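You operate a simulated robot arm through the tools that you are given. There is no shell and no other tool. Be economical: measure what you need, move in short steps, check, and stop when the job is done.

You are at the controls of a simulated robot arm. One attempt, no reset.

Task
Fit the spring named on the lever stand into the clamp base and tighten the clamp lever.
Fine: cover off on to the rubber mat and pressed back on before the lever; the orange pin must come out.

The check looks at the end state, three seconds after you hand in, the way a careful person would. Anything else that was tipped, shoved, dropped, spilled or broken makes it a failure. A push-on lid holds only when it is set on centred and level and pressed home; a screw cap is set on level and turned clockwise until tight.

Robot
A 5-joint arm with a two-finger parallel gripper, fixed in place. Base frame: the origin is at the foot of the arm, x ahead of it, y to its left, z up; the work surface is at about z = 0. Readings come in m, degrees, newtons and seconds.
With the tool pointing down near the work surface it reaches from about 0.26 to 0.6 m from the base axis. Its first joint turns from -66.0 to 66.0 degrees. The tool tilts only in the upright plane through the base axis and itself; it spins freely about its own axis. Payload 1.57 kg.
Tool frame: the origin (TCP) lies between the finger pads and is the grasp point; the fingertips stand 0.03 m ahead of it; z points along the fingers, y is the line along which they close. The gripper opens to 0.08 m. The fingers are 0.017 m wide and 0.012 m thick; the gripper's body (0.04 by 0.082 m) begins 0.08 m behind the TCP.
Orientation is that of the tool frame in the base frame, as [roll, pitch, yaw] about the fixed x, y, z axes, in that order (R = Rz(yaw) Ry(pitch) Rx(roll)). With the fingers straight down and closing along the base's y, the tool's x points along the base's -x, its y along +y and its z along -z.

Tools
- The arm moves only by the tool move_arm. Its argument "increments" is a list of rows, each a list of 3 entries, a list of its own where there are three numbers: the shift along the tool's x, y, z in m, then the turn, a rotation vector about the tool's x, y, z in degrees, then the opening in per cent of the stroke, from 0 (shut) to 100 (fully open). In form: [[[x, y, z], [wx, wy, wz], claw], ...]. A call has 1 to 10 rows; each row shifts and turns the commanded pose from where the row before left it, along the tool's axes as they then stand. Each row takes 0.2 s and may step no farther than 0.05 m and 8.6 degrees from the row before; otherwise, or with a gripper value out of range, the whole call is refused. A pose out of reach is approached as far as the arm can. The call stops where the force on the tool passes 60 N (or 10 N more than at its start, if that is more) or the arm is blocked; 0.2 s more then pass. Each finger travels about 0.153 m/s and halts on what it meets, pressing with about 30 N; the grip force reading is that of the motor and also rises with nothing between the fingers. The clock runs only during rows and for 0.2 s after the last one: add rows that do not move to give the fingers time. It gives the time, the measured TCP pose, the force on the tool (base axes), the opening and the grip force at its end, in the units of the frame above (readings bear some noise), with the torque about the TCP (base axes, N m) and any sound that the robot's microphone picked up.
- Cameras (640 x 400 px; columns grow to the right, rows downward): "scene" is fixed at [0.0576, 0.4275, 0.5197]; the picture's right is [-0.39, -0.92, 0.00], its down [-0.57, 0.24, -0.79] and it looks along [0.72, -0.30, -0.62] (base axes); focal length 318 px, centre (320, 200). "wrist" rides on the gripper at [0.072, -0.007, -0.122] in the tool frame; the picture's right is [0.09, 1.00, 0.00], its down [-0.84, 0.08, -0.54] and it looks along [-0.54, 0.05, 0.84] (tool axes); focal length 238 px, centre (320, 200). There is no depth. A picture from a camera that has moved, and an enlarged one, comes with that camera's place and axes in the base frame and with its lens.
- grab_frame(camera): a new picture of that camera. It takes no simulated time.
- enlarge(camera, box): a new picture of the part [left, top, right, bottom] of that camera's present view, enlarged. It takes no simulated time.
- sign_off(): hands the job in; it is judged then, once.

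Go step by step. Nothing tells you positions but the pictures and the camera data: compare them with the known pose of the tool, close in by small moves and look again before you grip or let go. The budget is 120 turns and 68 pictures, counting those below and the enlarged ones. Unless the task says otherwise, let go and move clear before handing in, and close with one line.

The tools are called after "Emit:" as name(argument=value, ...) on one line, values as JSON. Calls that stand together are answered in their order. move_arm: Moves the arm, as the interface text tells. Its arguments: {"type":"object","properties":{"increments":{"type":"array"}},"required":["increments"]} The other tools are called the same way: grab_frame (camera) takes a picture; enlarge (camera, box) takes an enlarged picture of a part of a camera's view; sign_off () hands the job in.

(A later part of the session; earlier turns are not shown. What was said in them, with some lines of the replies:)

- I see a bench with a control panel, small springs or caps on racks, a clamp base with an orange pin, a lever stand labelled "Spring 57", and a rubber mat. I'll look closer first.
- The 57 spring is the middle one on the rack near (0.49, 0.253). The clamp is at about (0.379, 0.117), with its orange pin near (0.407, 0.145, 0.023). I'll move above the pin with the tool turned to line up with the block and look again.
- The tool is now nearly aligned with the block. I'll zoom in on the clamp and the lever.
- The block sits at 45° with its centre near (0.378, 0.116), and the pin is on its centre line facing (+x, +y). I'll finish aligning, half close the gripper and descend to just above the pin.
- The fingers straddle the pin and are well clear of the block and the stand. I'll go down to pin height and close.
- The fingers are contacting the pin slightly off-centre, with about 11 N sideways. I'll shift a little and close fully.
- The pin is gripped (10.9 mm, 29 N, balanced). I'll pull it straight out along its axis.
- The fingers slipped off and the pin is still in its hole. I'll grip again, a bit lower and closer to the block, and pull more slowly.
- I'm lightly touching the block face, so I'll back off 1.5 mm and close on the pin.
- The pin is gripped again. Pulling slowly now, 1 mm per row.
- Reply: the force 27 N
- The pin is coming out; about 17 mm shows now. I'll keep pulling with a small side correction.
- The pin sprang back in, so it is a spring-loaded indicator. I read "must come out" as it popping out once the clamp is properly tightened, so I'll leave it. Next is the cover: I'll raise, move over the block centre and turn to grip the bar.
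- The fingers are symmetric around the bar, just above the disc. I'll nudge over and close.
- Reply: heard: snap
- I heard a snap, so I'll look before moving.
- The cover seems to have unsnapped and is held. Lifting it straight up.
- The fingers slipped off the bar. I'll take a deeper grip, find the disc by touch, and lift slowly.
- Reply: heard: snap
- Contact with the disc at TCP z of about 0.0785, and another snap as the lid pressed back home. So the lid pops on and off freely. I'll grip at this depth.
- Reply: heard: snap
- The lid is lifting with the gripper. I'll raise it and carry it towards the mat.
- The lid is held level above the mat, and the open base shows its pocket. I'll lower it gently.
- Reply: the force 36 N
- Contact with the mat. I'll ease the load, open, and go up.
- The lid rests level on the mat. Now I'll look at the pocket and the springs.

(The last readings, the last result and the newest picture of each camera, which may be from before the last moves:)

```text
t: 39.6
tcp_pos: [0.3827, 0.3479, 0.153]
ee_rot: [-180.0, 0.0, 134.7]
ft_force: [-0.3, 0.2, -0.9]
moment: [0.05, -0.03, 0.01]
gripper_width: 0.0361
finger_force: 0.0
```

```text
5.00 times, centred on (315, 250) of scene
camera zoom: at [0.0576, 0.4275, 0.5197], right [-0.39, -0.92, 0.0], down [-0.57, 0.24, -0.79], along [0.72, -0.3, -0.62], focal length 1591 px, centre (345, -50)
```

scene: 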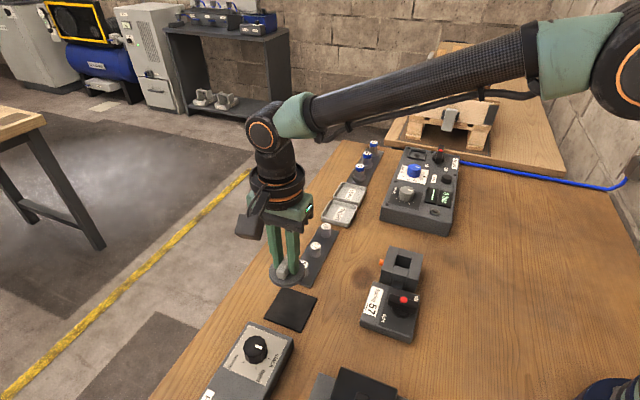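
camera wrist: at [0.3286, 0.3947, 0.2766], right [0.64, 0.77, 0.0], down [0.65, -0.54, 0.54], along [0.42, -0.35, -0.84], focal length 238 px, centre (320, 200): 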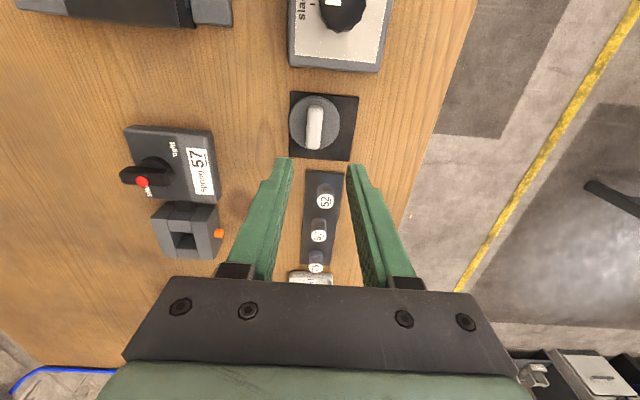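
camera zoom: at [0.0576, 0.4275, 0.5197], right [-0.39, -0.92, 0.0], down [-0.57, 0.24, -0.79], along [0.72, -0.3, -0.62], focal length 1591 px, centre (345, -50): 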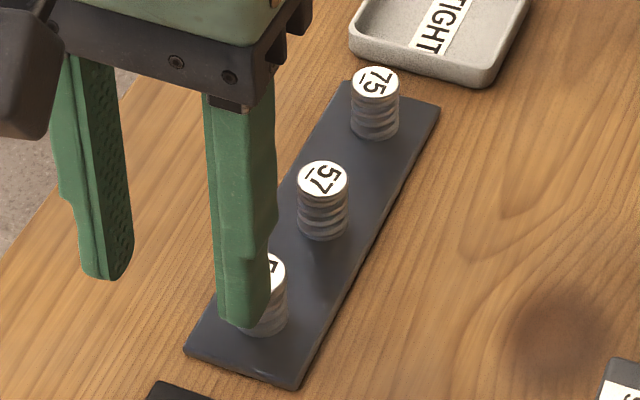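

The spring is about 21 mm across and fits upright in the roughly 26 mm pocket. I'll move above spring 57 for a closer look.

Emit:
move_arm(increments=[[[-0.02, 0.002, 0], [0, 0, 0], 50], [[-0.03, 0.003, 0], [0, 0, 0], 50], [[-0.03, 0.003, 0], [0, 0, 0], 50], [[-0.03, 0.002, 0], [0, 0, 0], 50], [[-0.033, 0.0014, 0], [0, 0, 0], 50], [[0, 0, 0.03], [0, 0, 0], 50], [[0, 0, 0.03], [0, 0, 0], 50], [[0, 0, 0], [0, 0, 0], 50]])

Emit:
grab_frame(camera="wrist")

Emit:
enlarge(camera="scene", box=[280, 200, 350, 290])

```text
t: 41.4
tcp_pos: [0.4937, 0.254, 0.0922]
ee_rot: [180.0, 0.0, 134.8]
ft_force: [0.0, -0.5, 0.5]
moment: [0.02, 0.02, -0.04]
gripper_width: 0.0402
finger_force: 0.1
```

```text
29 pictures are left
camera wrist: at [0.4402, 0.3012, 0.2138], right [0.64, 0.77, 0.0], down [0.64, -0.54, 0.54], along [0.42, -0.35, -0.84], focal length 238 px, centre (320, 200)
```

wrist: 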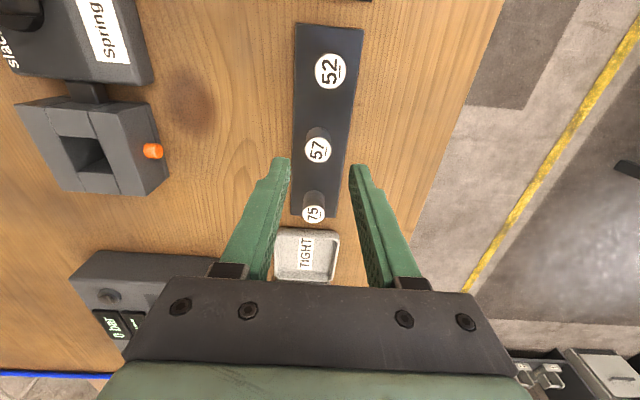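

```text
4.44 times, centred on (315, 245) of scene
camera zoom: at [0.0576, 0.4275, 0.5197], right [-0.39, -0.92, 0.0], down [-0.57, 0.24, -0.79], along [0.72, -0.3, -0.62], focal length 1414 px, centre (342, 0)
```

zoom: 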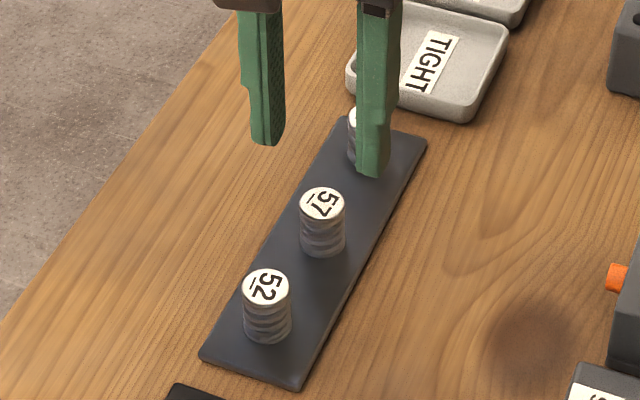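

The tool is centred over spring 57, whose top is at z of about 0.027. I'll descend and grip its upper part.

Emit:
move_arm(increments=[[[0, 0, 0.02], [0, 0, 0], 50], [[0, 0, 0.015], [0, 0, 0], 50], [[0, 0, 0.008], [0, 0, 0], 50], [[0, 0, 0], [0, 0, 0], 50]])

Emit:
enlarge(camera="scene", box=[280, 200, 350, 290])

Emit:
enlarge(camera="wrist", box=[260, 100, 380, 190])

```text
t: 42.4
tcp_pos: [0.4941, 0.2538, 0.0474]
ee_rot: [-180.0, 0.0, 134.9]
ft_force: [0.3, -0.2, 0.0]
moment: [0.0, -0.01, -0.01]
gripper_width: 0.0398
finger_force: 0.1
```

```text
4.44 times, centred on (315, 245) of scene
camera zoom: at [0.0576, 0.4275, 0.5197], right [-0.39, -0.92, 0.0], down [-0.57, 0.24, -0.79], along [0.72, -0.3, -0.62], focal length 1414 px, centre (342, 0)
```

zoom: 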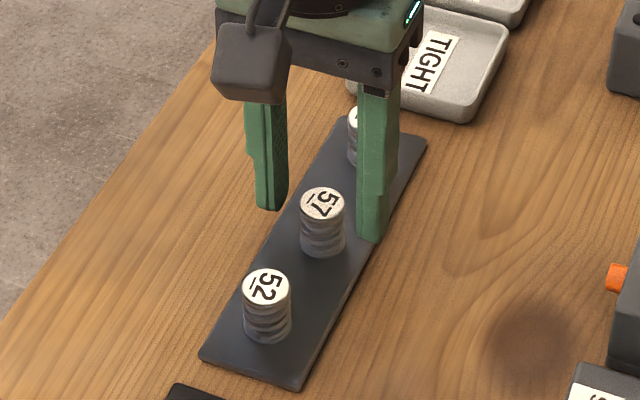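

```text
4.44 times, centred on (320, 145) of wrist
camera zoom: at [0.4395, 0.3009, 0.1711], right [0.64, 0.77, 0.0], down [0.64, -0.54, 0.54], along [0.42, -0.35, -0.84], focal length 1059 px, centre (320, 444)
```

zoom: 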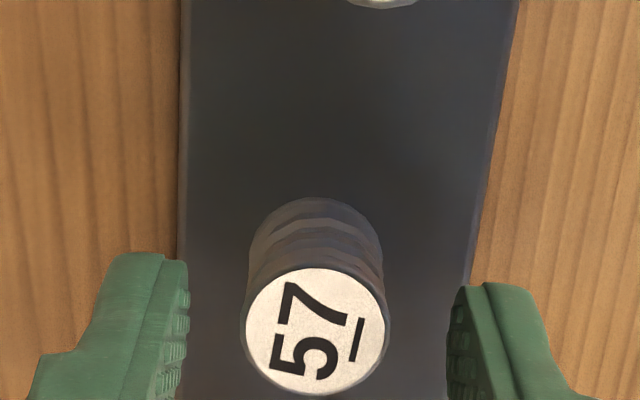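

Perfectly centred. Closing on the spring.

Emit:
move_arm(increments=[[[0, 0, 0], [0, 0, 0], 35], [[0, 0, 0], [0, 0, 0], 25], [[0, 0, 0], [0, 0, 0], 15], [[0, 0, 0], [0, 0, 0], 15], [[0, 0, 0], [0, 0, 0], 15]])

```text
t: 43.6
tcp_pos: [0.4948, 0.2544, 0.048]
ee_rot: [-179.9, -0.1, 134.8]
ft_force: [0.4, 0.5, -0.9]
moment: [-0.02, -0.02, 0.02]
gripper_width: 0.021
finger_force: 30.1
```

Emit:
move_arm(increments=[[[0, 0, -0.005], [0, 0, 0], 15], [[0, 0, -0.015], [0, 0, 0], 15], [[0, 0, -0.025], [0, 0, 0], 15], [[0, 0, -0.025], [0, 0, 0], 15], [[0, 0, 0], [0, 0, 0], 15]])

Emit:
move_arm(increments=[[[-0.001, -0.01, 0], [0, 0, 0], 15], [[-0.002, -0.02, 0], [0, 0, 0], 15], [[-0.002, -0.025, 0], [0, 0, 0], 15], [[-0.002, -0.025, 0], [0, 0, 0], 15], [[-0.002, -0.025, 0], [0, 0, 0], 15], [[-0.002, -0.025, 0], [0, 0, 0], 15], [[-0.002, -0.025, 0], [0, 0, 0], 15], [[-0.0029, -0.0244, 0], [0, 0, 0], 15], [[0, 0, 0], [0, 0, 0], 15]])

Emit:
enlarge(camera="wrist", box=[240, 70, 400, 200])

Emit:
enlarge(camera="scene", box=[340, 180, 450, 310])

```text
t: 44.8
tcp_pos: [0.4944, 0.2545, 0.1215]
ee_rot: [180.0, 0.1, 134.8]
ft_force: [-0.6, -0.2, -0.6]
moment: [-0.01, -0.02, 0.0]
gripper_width: 0.0208
finger_force: 29.7
```

```text
t: 46.8
tcp_pos: [0.3777, 0.1176, 0.1198]
ee_rot: [180.0, 0.0, 134.8]
ft_force: [0.3, -0.2, -1.6]
moment: [-0.02, 0.0, 0.0]
gripper_width: 0.0209
finger_force: 29.7
```

```text
3.08 times, centred on (320, 135) of wrist
camera zoom: at [0.3229, 0.1636, 0.2421], right [0.64, 0.77, 0.0], down [0.64, -0.54, 0.54], along [0.42, -0.35, -0.84], focal length 733 px, centre (320, 400)
```

zoom: 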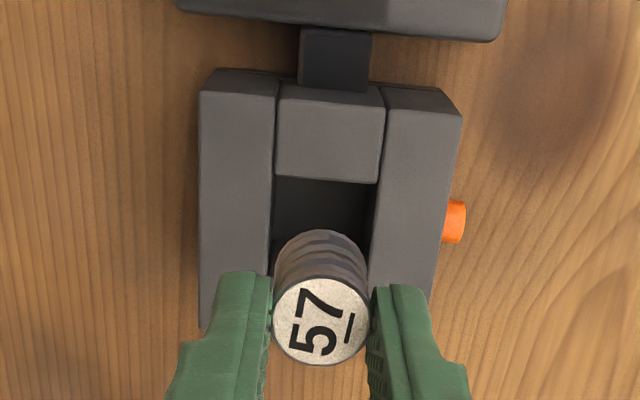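

```text
3.08 times, centred on (395, 245) of scene
camera zoom: at [0.0576, 0.4275, 0.5197], right [-0.39, -0.92, 0.0], down [-0.57, 0.24, -0.79], along [0.72, -0.3, -0.62], focal length 979 px, centre (89, 62)
```

zoom: 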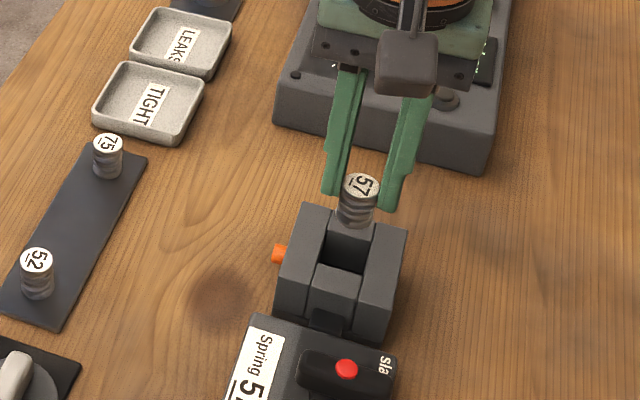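

The spring hangs upright, centred over the pocket within about 1 mm. I'll lower it in gently.

Emit:
move_arm(increments=[[[0, 0, 0.015], [0, 0, 0], 15], [[0, 0, 0.01], [0, 0, 0], 15], [[0, 0, 0.005], [0, 0, 0], 15], [[0, 0, 0.005], [0, 0, 0], 15], [[0, 0, 0], [0, 0, 0], 15]])

Emit:
enlarge(camera="scene", box=[370, 210, 440, 290])

Emit:
enlarge(camera="wrist", box=[240, 70, 400, 200])

```text
t: 48.0
tcp_pos: [0.3785, 0.1169, 0.0842]
ee_rot: [179.9, 0.0, 134.8]
ft_force: [-0.9, 0.3, -1.0]
moment: [-0.02, -0.01, 0.03]
gripper_width: 0.021
finger_force: 30.7
```

```text
5.00 times, centred on (405, 250) of scene
camera zoom: at [0.0576, 0.4275, 0.5197], right [-0.39, -0.92, 0.0], down [-0.57, 0.24, -0.79], along [0.72, -0.3, -0.62], focal length 1591 px, centre (-105, -50)
```

zoom: 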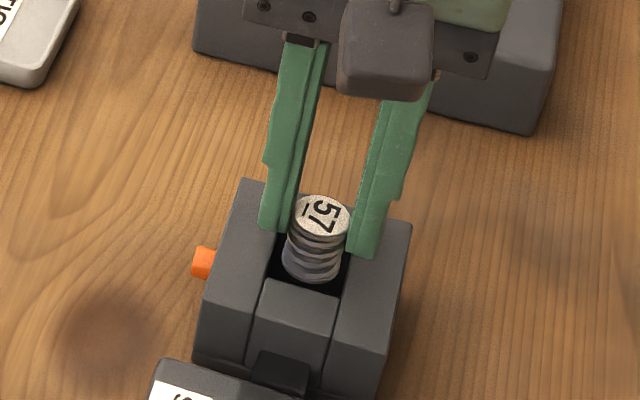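

```text
3.08 times, centred on (320, 135) of wrist
camera zoom: at [0.3234, 0.1632, 0.2071], right [0.64, 0.77, 0.0], down [0.64, -0.54, 0.54], along [0.42, -0.35, -0.84], focal length 733 px, centre (320, 400)
```

zoom: 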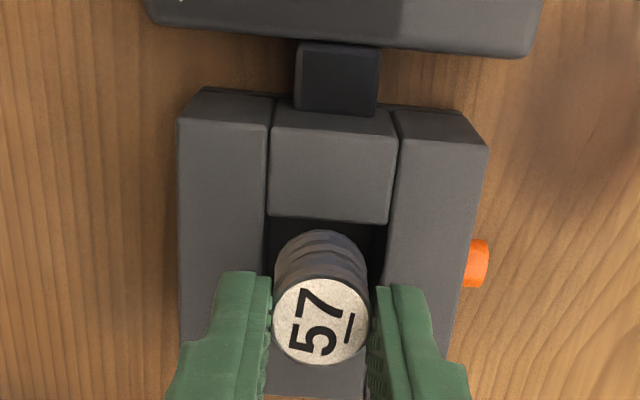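

Emit:
move_arm(increments=[[[0, 0.001, 0.002], [0, 0, 0], 15], [[0, 0, 0.003], [0, 0, 0], 15], [[0, 0, 0.0025], [0, 0, 0], 15], [[0, 0, 0], [0, 0, 0], 15]])

Emit:
enlarge(camera="scene", box=[370, 210, 440, 290])

```text
t: 49.0
tcp_pos: [0.3787, 0.1197, 0.0764]
ee_rot: [-180.0, 0.0, 134.8]
ft_force: [0.9, 0.1, -0.2]
moment: [0.02, -0.01, 0.01]
gripper_width: 0.0211
finger_force: 30.2
```

```text
5.00 times, centred on (405, 250) of scene
camera zoom: at [0.0576, 0.4275, 0.5197], right [-0.39, -0.92, 0.0], down [-0.57, 0.24, -0.79], along [0.72, -0.3, -0.62], focal length 1591 px, centre (-105, -50)
```

zoom: 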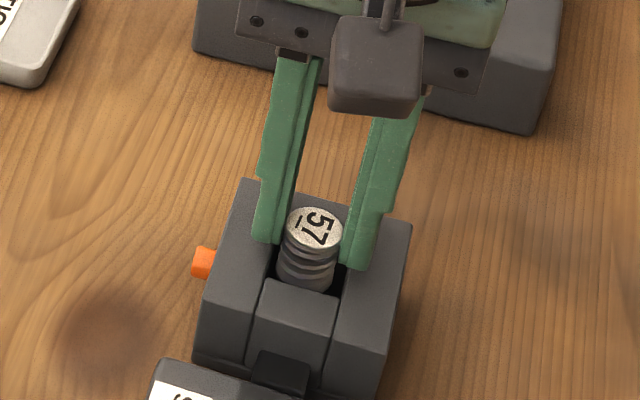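

Emit:
move_arm(increments=[[[0, -0.001, 0], [0, 0, 0], 15], [[0, 0, 0], [0, 0, 0], 15], [[0, 0, 0], [0, 0, 0], 32], [[0, 0, 0], [0, 0, 0], 40], [[0, 0, 0], [0, 0, 0], 40]])

Emit:
move_arm(increments=[[[0, 0, -0.02], [0, 0, 0], 40], [[0, 0, -0.03], [0, 0, 0], 40], [[0, 0, 0], [0, 0, 0], 40]])

Emit:
enlarge(camera="wrist", box=[240, 70, 400, 200])

Emit:
enlarge(camera="scene", box=[370, 210, 440, 290])

```text
t: 50.2
tcp_pos: [0.3794, 0.1183, 0.0764]
ee_rot: [179.9, -0.1, 134.8]
ft_force: [-1.0, -0.6, 0.0]
moment: [0.0, 0.0, 0.02]
gripper_width: 0.0322
finger_force: 0.0
```

```text
t: 51.0
tcp_pos: [0.3778, 0.1173, 0.1278]
ee_rot: [180.0, 0.0, 134.8]
ft_force: [0.4, 0.2, 0.8]
moment: [-0.02, 0.03, -0.02]
gripper_width: 0.032
finger_force: 0.0
```

```text
3.08 times, centred on (320, 135) of wrist
camera zoom: at [0.3235, 0.1642, 0.2504], right [0.64, 0.77, 0.0], down [0.65, -0.54, 0.54], along [0.42, -0.35, -0.84], focal length 733 px, centre (320, 400)
```

zoom: 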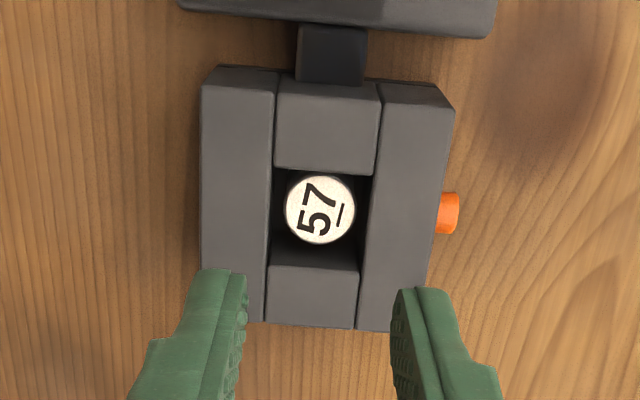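

```text
5.00 times, centred on (405, 250) of scene
camera zoom: at [0.0576, 0.4275, 0.5197], right [-0.39, -0.92, 0.0], down [-0.57, 0.24, -0.79], along [0.72, -0.3, -0.62], focal length 1591 px, centre (-105, -50)
```

zoom: 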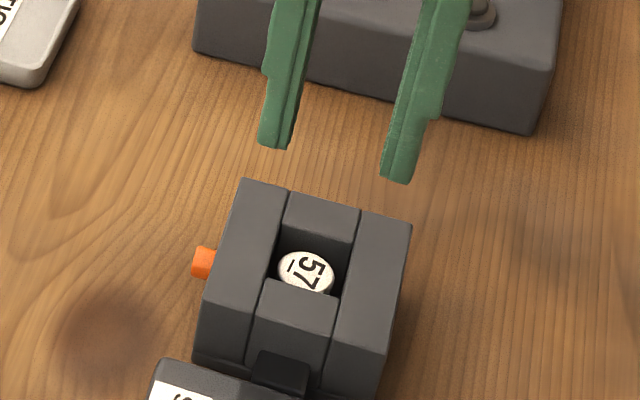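

Spring 57 sits upright in the pocket. Now back to the mat for the cover.

Emit:
move_arm(increments=[[[0.0197, 0.0203, -0.01], [0, 0, 0], 45], [[0.02, 0.021, 0], [0, 0, 0], 45], [[0.02, 0.021, 0], [0, 0, 0], 45], [[0.02, 0.021, 0], [0, 0, 0], 45], [[0.02, 0.021, 0], [0, 0, 0], 45], [[0.02, 0.021, 0], [0, 0, 0], 45], [[0.02, 0.021, 0], [0, 0, 0], 45], [[0.02, 0.021, 0], [0, 0, 0], 45], [[0, 0, 0], [0, 0, 0], 45]])

```text
t: 53.0
tcp_pos: [0.3837, 0.349, 0.1359]
ee_rot: [-180.0, 0.0, 134.7]
ft_force: [0.6, -0.1, -0.5]
moment: [0.02, 0.0, -0.02]
gripper_width: 0.0359
finger_force: 0.1
```

Emit:
move_arm(increments=[[[0, 0, 0.04], [0, 0, 0], 45], [[0, 0, 0.035], [0, 0, 0], 45], [[0, 0, 0.0174], [0, 0, 0], 45], [[0, 0, 0], [0, 0, 0], 45]])

Emit:
enlarge(camera="wrist", box=[240, 80, 400, 200])

```text
t: 54.0
tcp_pos: [0.3836, 0.3488, 0.0438]
ee_rot: [-180.0, 0.0, 134.9]
ft_force: [-0.1, 0.1, -0.9]
moment: [0.0, 0.03, 0.01]
gripper_width: 0.0358
finger_force: 0.1
```

```text
3.33 times, centred on (320, 140) of wrist
camera zoom: at [0.3293, 0.3947, 0.1661], right [0.64, 0.77, 0.0], down [0.64, -0.54, 0.54], along [0.42, -0.35, -0.84], focal length 794 px, centre (320, 400)
```

zoom: 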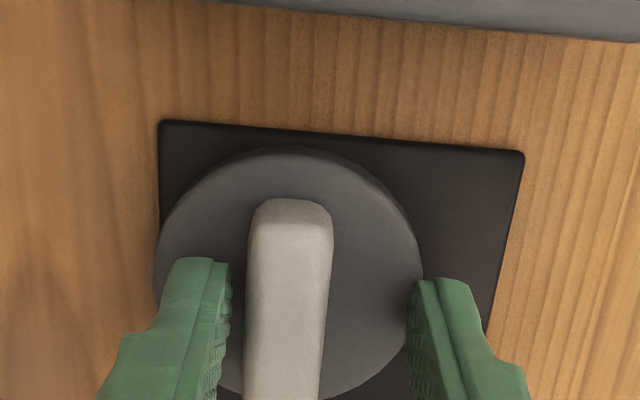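

The lid lies about 6 mm to the left of the finger centre, so I'll shift over it before closing.

Emit:
move_arm(increments=[[[0.001, -0.003, 0], [0, 0, 0], 45], [[0, -0.003, 0], [0, 0, 0], 45], [[0, 0, 0], [0, 0, 0], 45]])

Emit:
enlarge(camera="wrist", box=[240, 80, 400, 200])

```text
t: 54.8
tcp_pos: [0.3792, 0.3452, 0.0433]
ee_rot: [-180.0, -0.1, 134.8]
ft_force: [0.2, 0.2, 0.6]
moment: [0.03, 0.0, 0.0]
gripper_width: 0.0359
finger_force: 0.1
```

```text
3.33 times, centred on (320, 140) of wrist
camera zoom: at [0.3244, 0.3916, 0.1662], right [0.64, 0.77, 0.0], down [0.65, -0.54, 0.54], along [0.42, -0.35, -0.84], focal length 794 px, centre (320, 400)
```

zoom: 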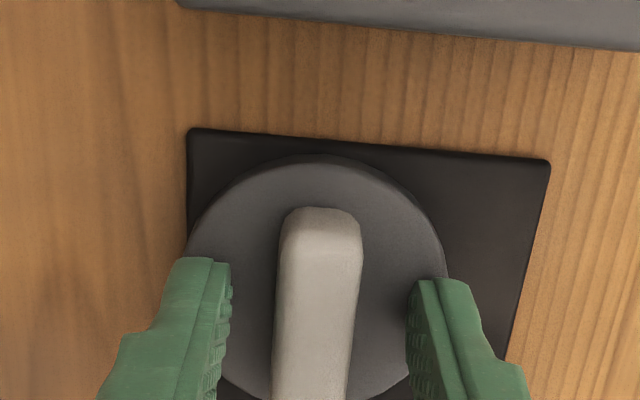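

Emit:
move_arm(increments=[[[-0.001, 0, 0], [0, 0, 0], 35], [[0, 0, 0], [0, 0, 0], 22], [[0, 0, 0], [0, 0, 0], 12], [[0, 0, 0], [0, 0, 0], 5], [[0, 0, 0], [0, 0, 0], 5]])

Emit:
enlarge(camera="wrist", box=[240, 80, 400, 200])

```text
t: 56.0
tcp_pos: [0.3813, 0.3436, 0.0435]
ee_rot: [180.0, 0.0, 134.8]
ft_force: [-0.5, -1.6, 0.9]
moment: [-0.01, -0.01, 0.02]
gripper_width: 0.0151
finger_force: 30.0
```

```text
3.33 times, centred on (320, 140) of wrist
camera zoom: at [0.3258, 0.3908, 0.1664], right [0.64, 0.77, 0.0], down [0.65, -0.54, 0.54], along [0.42, -0.35, -0.84], focal length 794 px, centre (320, 400)
```

zoom: 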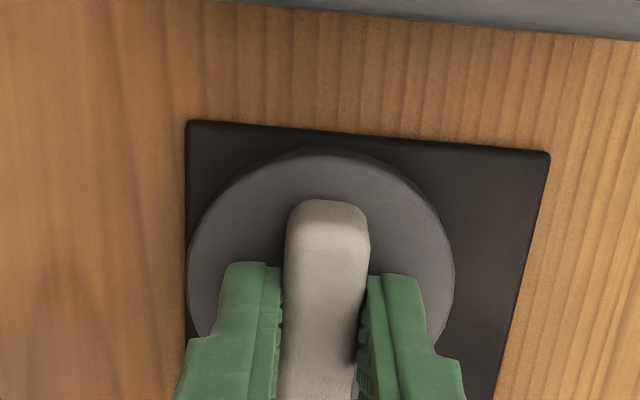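

The lid is gripped in the same relation as when it came off. Lift and carry it back.

Emit:
move_arm(increments=[[[0, 0, -0.004], [0, 0, 0], 0], [[0, 0, -0.016], [0, 0, 0], 0], [[0, 0, -0.03], [0, 0, 0], 0], [[0, 0, -0.03], [0, 0, 0], 0], [[0, 0, -0.02], [0, 0, 0], 0], [[0, 0, 0], [0, 0, 0], 0]])

Emit:
move_arm(increments=[[[-0.008, -0.008, 0], [0, 0, 0], 0], [[-0.018, -0.0184, 0], [0, 0, 0], 0], [[-0.02, -0.02, 0], [0, 0, 0], 0], [[-0.02, -0.02, 0], [0, 0, 0], 0], [[-0.02, -0.02, 0], [0, 0, 0], 0], [[-0.02, -0.02, 0], [0, 0, 0], 0], [[-0.02, -0.021, 0], [0, 0, 0], 0], [[-0.02, -0.021, 0], [0, 0, 0], 0], [[-0.0128, -0.013, 0], [0, 0, 0], 0], [[0, 0, 0], [0, 0, 0], 0]])

```text
t: 57.4
tcp_pos: [0.3799, 0.3445, 0.1438]
ee_rot: [180.0, 0.1, 134.8]
ft_force: [-0.1, 0.0, -0.5]
moment: [0.0, 0.01, 0.04]
gripper_width: 0.0152
finger_force: 30.3
```

```text
t: 59.6
tcp_pos: [0.3781, 0.1184, 0.1435]
ee_rot: [-179.9, 0.0, 135.0]
ft_force: [0.4, -0.5, -0.7]
moment: [0.0, 0.02, 0.01]
gripper_width: 0.0152
finger_force: 29.4
```

Emit:
move_arm(increments=[[[-0.001, 0, 0.02], [0, 0, 0], 0], [[0, 0, 0.02], [0, 0, 0], 0], [[0, 0, 0.01], [0, 0, 0], 0], [[0, 0, 0], [0, 0, 0], 0]])

Emit:
enlarge(camera="wrist", box=[240, 80, 400, 200])

Emit:
enlarge(camera="scene", box=[370, 210, 440, 290])

```text
t: 60.6
tcp_pos: [0.3773, 0.1165, 0.0939]
ee_rot: [-179.9, 0.0, 134.8]
ft_force: [0.4, 0.0, -1.5]
moment: [0.01, -0.04, -0.03]
gripper_width: 0.0148
finger_force: 30.6
```

```text
3.33 times, centred on (320, 140) of wrist
camera zoom: at [0.3238, 0.1635, 0.2169], right [0.64, 0.77, 0.0], down [0.65, -0.54, 0.54], along [0.42, -0.35, -0.84], focal length 794 px, centre (320, 400)
```

zoom: 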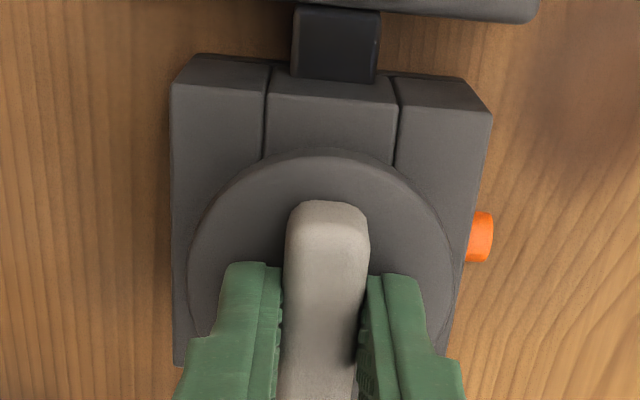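

```text
5.00 times, centred on (405, 250) of scene
camera zoom: at [0.0576, 0.4275, 0.5197], right [-0.39, -0.92, 0.0], down [-0.57, 0.24, -0.79], along [0.72, -0.3, -0.62], focal length 1591 px, centre (-105, -50)
```

zoom: 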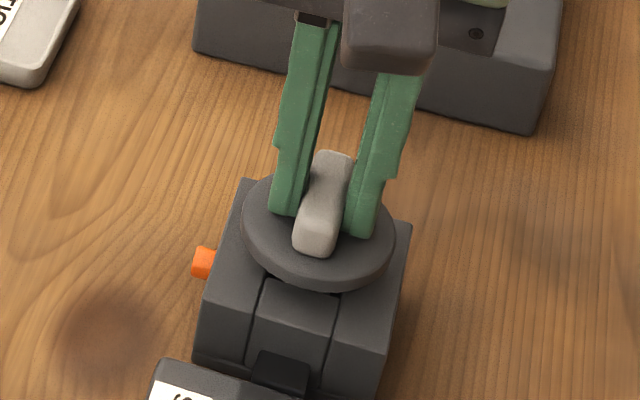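

The lid is well aligned above the pocket. Lowering and then pressing it home.

Emit:
move_arm(increments=[[[0, 0, 0.005], [0, 0, 0], 0], [[0, 0, 0.004], [0, 0, 0], 0], [[0, 0, 0.003], [0, 0, 0], 0], [[0, 0, 0], [0, 0, 0], 0]])

```text
t: 61.6
tcp_pos: [0.3773, 0.1166, 0.0826]
ee_rot: [-180.0, -0.1, 134.8]
ft_force: [0.1, 0.2, -0.9]
moment: [0.0, 0.02, 0.02]
gripper_width: 0.0153
finger_force: 29.5
```

Emit:
move_arm(increments=[[[0, 0, 0.002], [0, 0, 0], 0], [[0, 0, 0.002], [0, 0, 0], 0], [[0, 0, 0.0015], [0, 0, 0], 0], [[0, 0, 0.0015], [0, 0, 0], 0], [[0, 0, 0], [0, 0, 0], 0]])

```text
t: 62.6
tcp_pos: [0.3771, 0.1177, 0.0777]
ee_rot: [-179.9, 0.1, 134.8]
ft_force: [-3.1, -2.7, 7.8]
moment: [-0.06, -0.07, -0.02]
gripper_width: 0.0151
finger_force: 30.5
heard: snap
stopped in row 5: the force on the tool passed its limit at 66 N (the readings are from after the stop); the commanded pose is now the measured one
```

It snapped home. Releasing.

Emit:
move_arm(increments=[[[0, 0, 0.0005], [0, 0, 0], 22], [[0, 0, 0], [0, 0, 0], 30], [[0, 0, 0], [0, 0, 0], 40], [[0, 0, 0], [0, 0, 0], 40]])

```text
t: 63.6
tcp_pos: [0.379, 0.1172, 0.0771]
ee_rot: [179.7, 0.1, 134.8]
ft_force: [7.8, 4.0, 13.9]
moment: [-0.02, -0.1, 0.05]
gripper_width: 0.0252
finger_force: 0.0
```

The fingertips rest on the disc. I'll give one more even press to be sure, then rise.

Emit:
move_arm(increments=[[[0, 0, 0.0015], [0, 0, 0], 40], [[0, 0, 0.0015], [0, 0, 0], 40], [[0, 0, 0], [0, 0, 0], 40]])

Emit:
move_arm(increments=[[[0, 0, -0.005], [0, 0, 0], 40], [[0, 0, -0.01], [0, 0, 0], 40], [[0, 0, -0.03], [0, 0, 0], 40], [[0, 0, -0.03], [0, 0, 0], 40], [[0, 0, 0], [0, 0, 0], 40]])

Emit:
enlarge(camera="wrist", box=[220, 0, 420, 180])

Emit:
enlarge(camera="scene", box=[350, 230, 450, 350])

```text
t: 64.3
tcp_pos: [0.3803, 0.1182, 0.0782]
ee_rot: [179.6, 0.2, 135.0]
ft_force: [1.0, 4.9, 5.9]
moment: [0.07, 0.11, -0.06]
gripper_width: 0.0293
finger_force: 0.1
stopped in row 3: the force on the tool passed its limit at 62 N (the readings are from after the stop); the commanded pose is now the measured one
```

```text
t: 65.5
tcp_pos: [0.3807, 0.1184, 0.1524]
ee_rot: [179.8, 0.1, 134.8]
ft_force: [-0.1, 0.3, 0.9]
moment: [0.01, 0.01, 0.01]
gripper_width: 0.0322
finger_force: 0.0
```

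```text
2.22 times, centred on (320, 90) of wrist
camera zoom: at [0.3266, 0.1637, 0.2745], right [0.64, 0.77, 0.0], down [0.64, -0.54, 0.54], along [0.42, -0.35, -0.84], focal length 530 px, centre (320, 444)
```

zoom: 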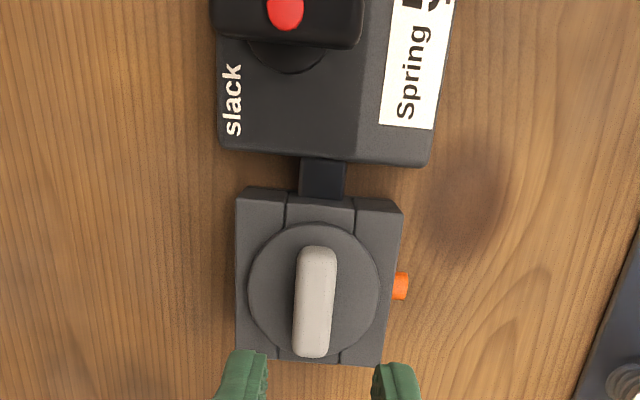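

```text
3.33 times, centred on (400, 290) of scene
camera zoom: at [0.0576, 0.4275, 0.5197], right [-0.39, -0.92, 0.0], down [-0.57, 0.24, -0.79], along [0.72, -0.3, -0.62], focal length 1061 px, centre (53, -100)
```

zoom: 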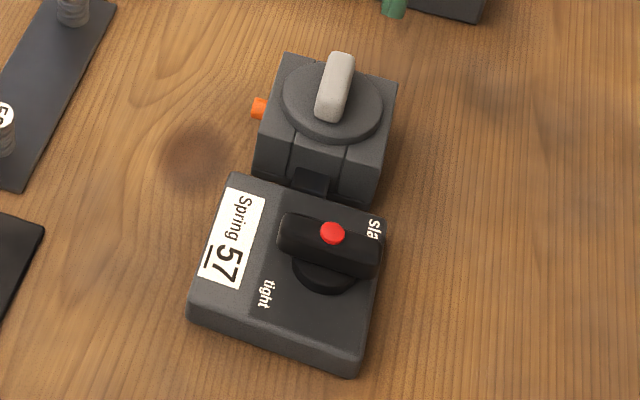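

The lid is seated flat and centred. Now for the lever: its centre (red dot) is near (0.2985, 0.172, 0.05) and its bar lies along s. I'll move above it and turn the gripper 90°.

Emit:
move_arm(increments=[[[0.032, -0.0068, 0], [0, 0, 0], 50], [[0.032, -0.0068, 0], [0, 0, 0], 50], [[0.0319, -0.0069, 0], [0, 0, 0], 50], [[0, 0, 0], [0, 0, -8.2], 50], [[0, 0, 0], [0, 0, -8.2], 50], [[0, 0, 0], [0, 0, -8.2], 50], [[0, 0, 0], [0, 0, -8.2], 50], [[0, 0, 0], [0, 0, -8.2], 50], [[0, 0, 0], [0, 0, -8.2], 50]])

Emit:
move_arm(increments=[[[0, 0, 0], [0, 0, -8.2], 50], [[0, 0, 0], [0, 0, -8.2], 50], [[0, 0, 0], [0, 0, -8.2], 50], [[0, 0, 0], [0, 0, -8.2], 50], [[0, 0, 0], [0, 0, -8], 50], [[0, 0, 0.02], [0, 0, 0], 50], [[0, 0, 0], [0, 0, 0], 50]])

Emit:
grab_frame(camera="wrist")

```text
t: 67.5
tcp_pos: [0.297, 0.1711, 0.1518]
ee_rot: [180.0, 0.1, -176.0]
ft_force: [-0.7, -0.5, -0.4]
moment: [0.03, 0.0, -0.01]
gripper_width: 0.04
finger_force: 0.1
```

```text
t: 69.1
tcp_pos: [0.2978, 0.1713, 0.1318]
ee_rot: [-179.9, 0.2, -135.1]
ft_force: [-0.1, 0.0, -0.6]
moment: [-0.01, 0.01, 0.01]
gripper_width: 0.0401
finger_force: 0.0
```

```text
11 pictures are left
camera wrist: at [0.2521, 0.1151, 0.2546], right [-0.77, 0.64, 0.0], down [0.54, 0.64, 0.54], along [0.35, 0.42, -0.84], focal length 238 px, centre (320, 200)
```

wrist: 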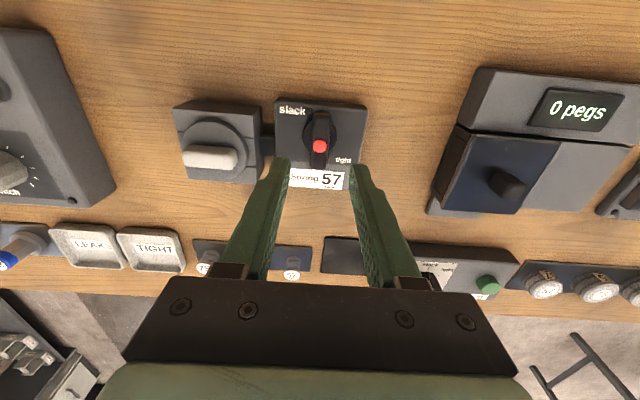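

Emit:
enlarge(camera="wrist", box=[260, 80, 380, 200])

```text
3.33 times, centred on (320, 140) of wrist
camera zoom: at [0.2521, 0.1151, 0.2546], right [-0.77, 0.64, 0.0], down [0.54, 0.64, 0.54], along [0.35, 0.42, -0.84], focal length 794 px, centre (320, 400)
```

zoom: 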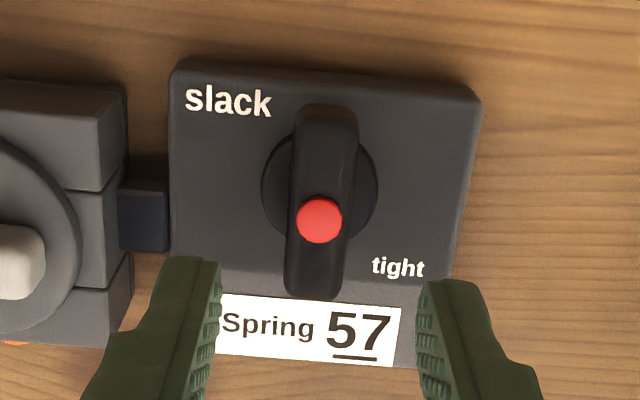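

The pivot is near (0.2997, 0.1713), and clockwise should take it from slack to tight. I'll descend over the lever bar.

Emit:
move_arm(increments=[[[-0.0013, -0.0013, 0.03], [0, 0, 0], 50], [[0, 0, 0.025], [0, 0, 0], 50], [[0, 0, 0.009], [0, 0, 0], 50], [[0, 0, 0], [0, 0, 0], 50]])

Emit:
enlarge(camera="scene", box=[350, 260, 450, 350])

```text
t: 70.1
tcp_pos: [0.3005, 0.1726, 0.068]
ee_rot: [180.0, 0.2, -135.2]
ft_force: [0.7, -0.3, -0.9]
moment: [0.01, 0.02, -0.01]
gripper_width: 0.0401
finger_force: 0.0
```

```text
4.44 times, centred on (400, 305) of scene
camera zoom: at [0.0576, 0.4275, 0.5197], right [-0.39, -0.92, 0.0], down [-0.57, 0.24, -0.79], along [0.72, -0.3, -0.62], focal length 1414 px, centre (-36, -267)
```

zoom: 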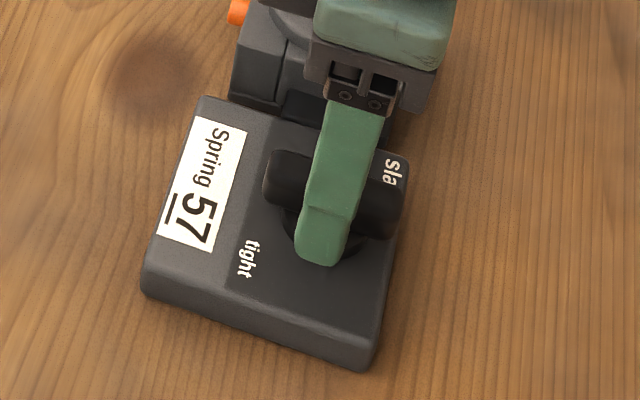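

Emit:
move_arm(increments=[[[0, 0, 0.002], [0, 0, 0], 40], [[0, 0, 0], [0, 0, 0], 28], [[0, 0, 0], [0, 0, 0], 18], [[0, 0, 0], [0, 0, 0], 10], [[0, 0, 0], [0, 0, 0], 10]])

```text
t: 71.3
tcp_pos: [0.2984, 0.1724, 0.0669]
ee_rot: [-179.9, 0.2, -135.1]
ft_force: [-8.7, 14.3, -2.8]
moment: [0.45, 0.17, 0.02]
gripper_width: 0.0169
finger_force: 32.9
```

Gripped, with about 16 N sideways. I'll relieve that, then try turning clockwise a little.

Emit:
move_arm(increments=[[[0, 0.0015, 0], [0, 0, 0], 5], [[0, 0, 0], [0, 0, 0], 0], [[0, 0, 0], [0, 0, 4], 0], [[0, 0, 0], [0, 0, 4], 0], [[0, 0, 0], [0, 0, 0], 0]])

```text
t: 72.5
tcp_pos: [0.2986, 0.171, 0.0672]
ee_rot: [-180.0, 0.2, -143.4]
ft_force: [10.9, -25.3, 18.7]
moment: [-0.31, -0.69, -0.03]
gripper_width: 0.0169
finger_force: 31.5
```

It turns easily (−8° yaw, negligible torque). Continuing clockwise with a small side correction.

Emit:
move_arm(increments=[[[0, -0.001, 0], [0, 0, 4], 0], [[0, 0, -0.0005], [0, 0, 6], 0], [[0, 0, 0], [0, 0, 6], 0], [[0, 0, 0], [0, 0, 6], 0], [[0, 0, 0], [0, 0, 0], 0]])

```text
t: 73.7
tcp_pos: [0.2989, 0.1717, 0.0675]
ee_rot: [179.9, 0.3, -165.1]
ft_force: [8.5, -0.5, -10.3]
moment: [0.16, -0.97, 0.0]
gripper_width: 0.0167
finger_force: 32.2
```

Emit:
move_arm(increments=[[[0, 0, 0], [0, 0, 6], 0], [[0, 0, 0], [0, 0, 6], 0], [[0, 0, 0], [0, 0, 6], 0], [[0, 0, 0], [0, 0, 6], 0], [[0, 0, 0], [0, 0, 0], 0]])

Emit:
enlarge(camera="scene", box=[340, 230, 460, 350])

```text
t: 74.9
tcp_pos: [0.2992, 0.1711, 0.0663]
ee_rot: [179.9, 0.1, 170.7]
ft_force: [1.4, 0.1, 16.5]
moment: [-0.16, -0.45, 0.02]
gripper_width: 0.0167
finger_force: 32.2
```

```text
3.33 times, centred on (400, 290) of scene
camera zoom: at [0.0575, 0.4275, 0.5198], right [-0.39, -0.92, 0.0], down [-0.57, 0.24, -0.79], along [0.72, -0.3, -0.62], focal length 1061 px, centre (53, -100)
```

zoom: 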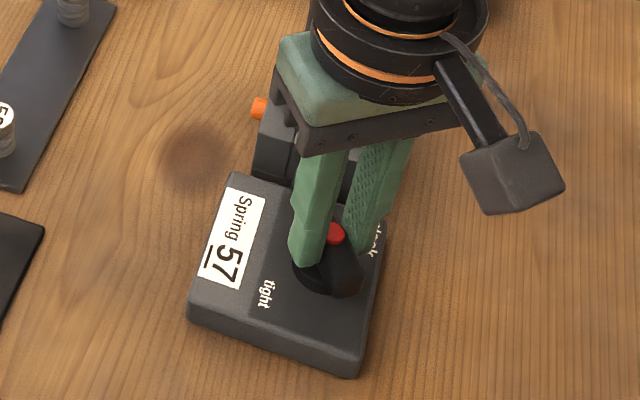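

The lever follows (about 54° so far). Continuing.

Emit:
move_arm(increments=[[[0, 0, -0.0005], [0, 0, 6], 0], [[0, 0, 0], [0, 0, 6], 0], [[0, 0, 0], [0, 0, 6], 0], [[0, 0, 0], [0, 0, 6], 0], [[0, 0, 0], [0, 0, 6], 0], [[0, 0, 0], [0, 0, 0], 0]])

```text
t: 76.3
tcp_pos: [0.2981, 0.1716, 0.0673]
ee_rot: [179.6, 0.1, 140.7]
ft_force: [5.9, 20.3, -21.8]
moment: [0.24, 0.1, -0.01]
gripper_width: 0.017
finger_force: 31.8
```

Emit:
move_arm(increments=[[[0, 0, 0.0005], [0, 0, 3], 0], [[0, 0, 0], [0, 0, 3], 0], [[0, 0, 0], [0, 0, 3], 0], [[0, 0, 0], [0, 0, 0], 0]])

Emit:
enlarge(camera="scene", box=[340, 230, 460, 350])

```text
t: 77.3
tcp_pos: [0.2995, 0.1717, 0.0675]
ee_rot: [179.8, -0.1, 131.7]
ft_force: [2.0, 6.8, 10.6]
moment: [-0.07, 0.2, 0.73]
gripper_width: 0.0173
finger_force: 32.6
```

```text
3.33 times, centred on (400, 290) of scene
camera zoom: at [0.0576, 0.4275, 0.5198], right [-0.39, -0.92, 0.0], down [-0.57, 0.24, -0.79], along [0.72, -0.3, -0.62], focal length 1061 px, centre (53, -100)
```

zoom: 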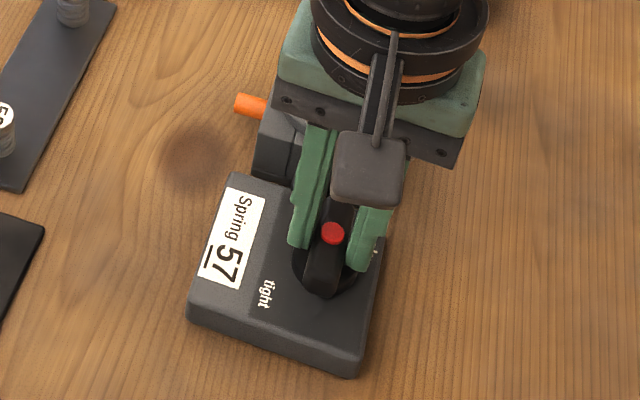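

The orange pin has popped out and the lever is at its tight stop (torque 0.73 N·m). I'll relieve the torque, release and move clear.

Emit:
move_arm(increments=[[[0, 0, 0], [0, 0, -2], 0], [[0, 0, 0], [0, 0, 0], 30], [[0, 0, 0], [0, 0, 0], 45], [[0, 0, 0], [0, 0, 0], 45]])

Emit:
move_arm(increments=[[[0, 0, -0.01], [0, 0, 0], 45], [[0, 0, -0.03], [0, 0, 0], 45], [[0, 0, -0.04], [0, 0, 0], 45], [[0, 0, -0.04], [0, 0, 0], 45], [[0, 0, -0.04], [0, 0, 0], 45], [[0, 0, 0], [0, 0, 0], 45], [[0, 0, 0], [0, 0, 0], 45]])

Emit:
enlarge(camera="scene", box=[340, 230, 460, 350])

Emit:
grab_frame(camera="scene")

```text
t: 78.3
tcp_pos: [0.2972, 0.1714, 0.0668]
ee_rot: [179.9, 0.1, 133.8]
ft_force: [-0.6, 0.0, 0.0]
moment: [-0.03, 0.01, -0.01]
gripper_width: 0.0362
finger_force: 0.1
```

```text
t: 79.9
tcp_pos: [0.298, 0.17, 0.2273]
ee_rot: [179.8, 0.0, 133.8]
ft_force: [-0.2, -0.6, 0.4]
moment: [-0.01, 0.01, 0.03]
gripper_width: 0.036
finger_force: 0.2
```

```text
3.33 times, centred on (400, 290) of scene
camera zoom: at [0.0576, 0.4275, 0.5197], right [-0.39, -0.92, 0.0], down [-0.57, 0.24, -0.79], along [0.72, -0.3, -0.62], focal length 1061 px, centre (53, -100)
```

zoom: 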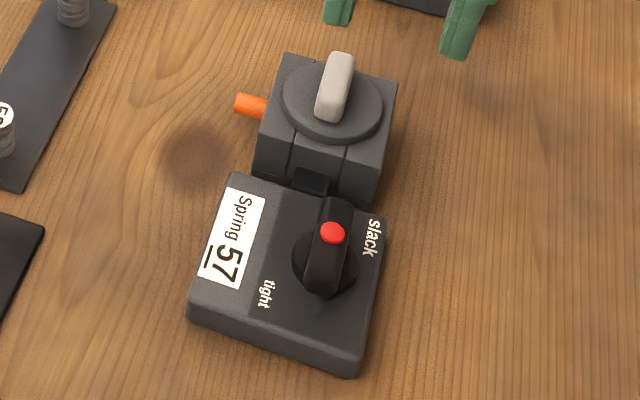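

```text
5 pictures are left
```

scene: 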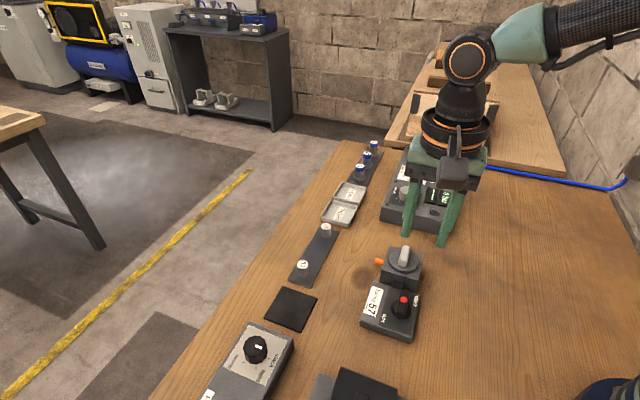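

The pin is out and stays out, the lever is on tight, the cover is seated, and nothing else has moved. The arm is clear, so I'm handing in.

Emit:
sign_off()

```text
The job is handed in.
```

Spring 57 is in the clamp base, the cover is pressed back on, the lever is at its tight stop and the orange pin has come out. Early on I took the pin for something to remove and pulled on it; it sprang back in, with no damage that I could see.
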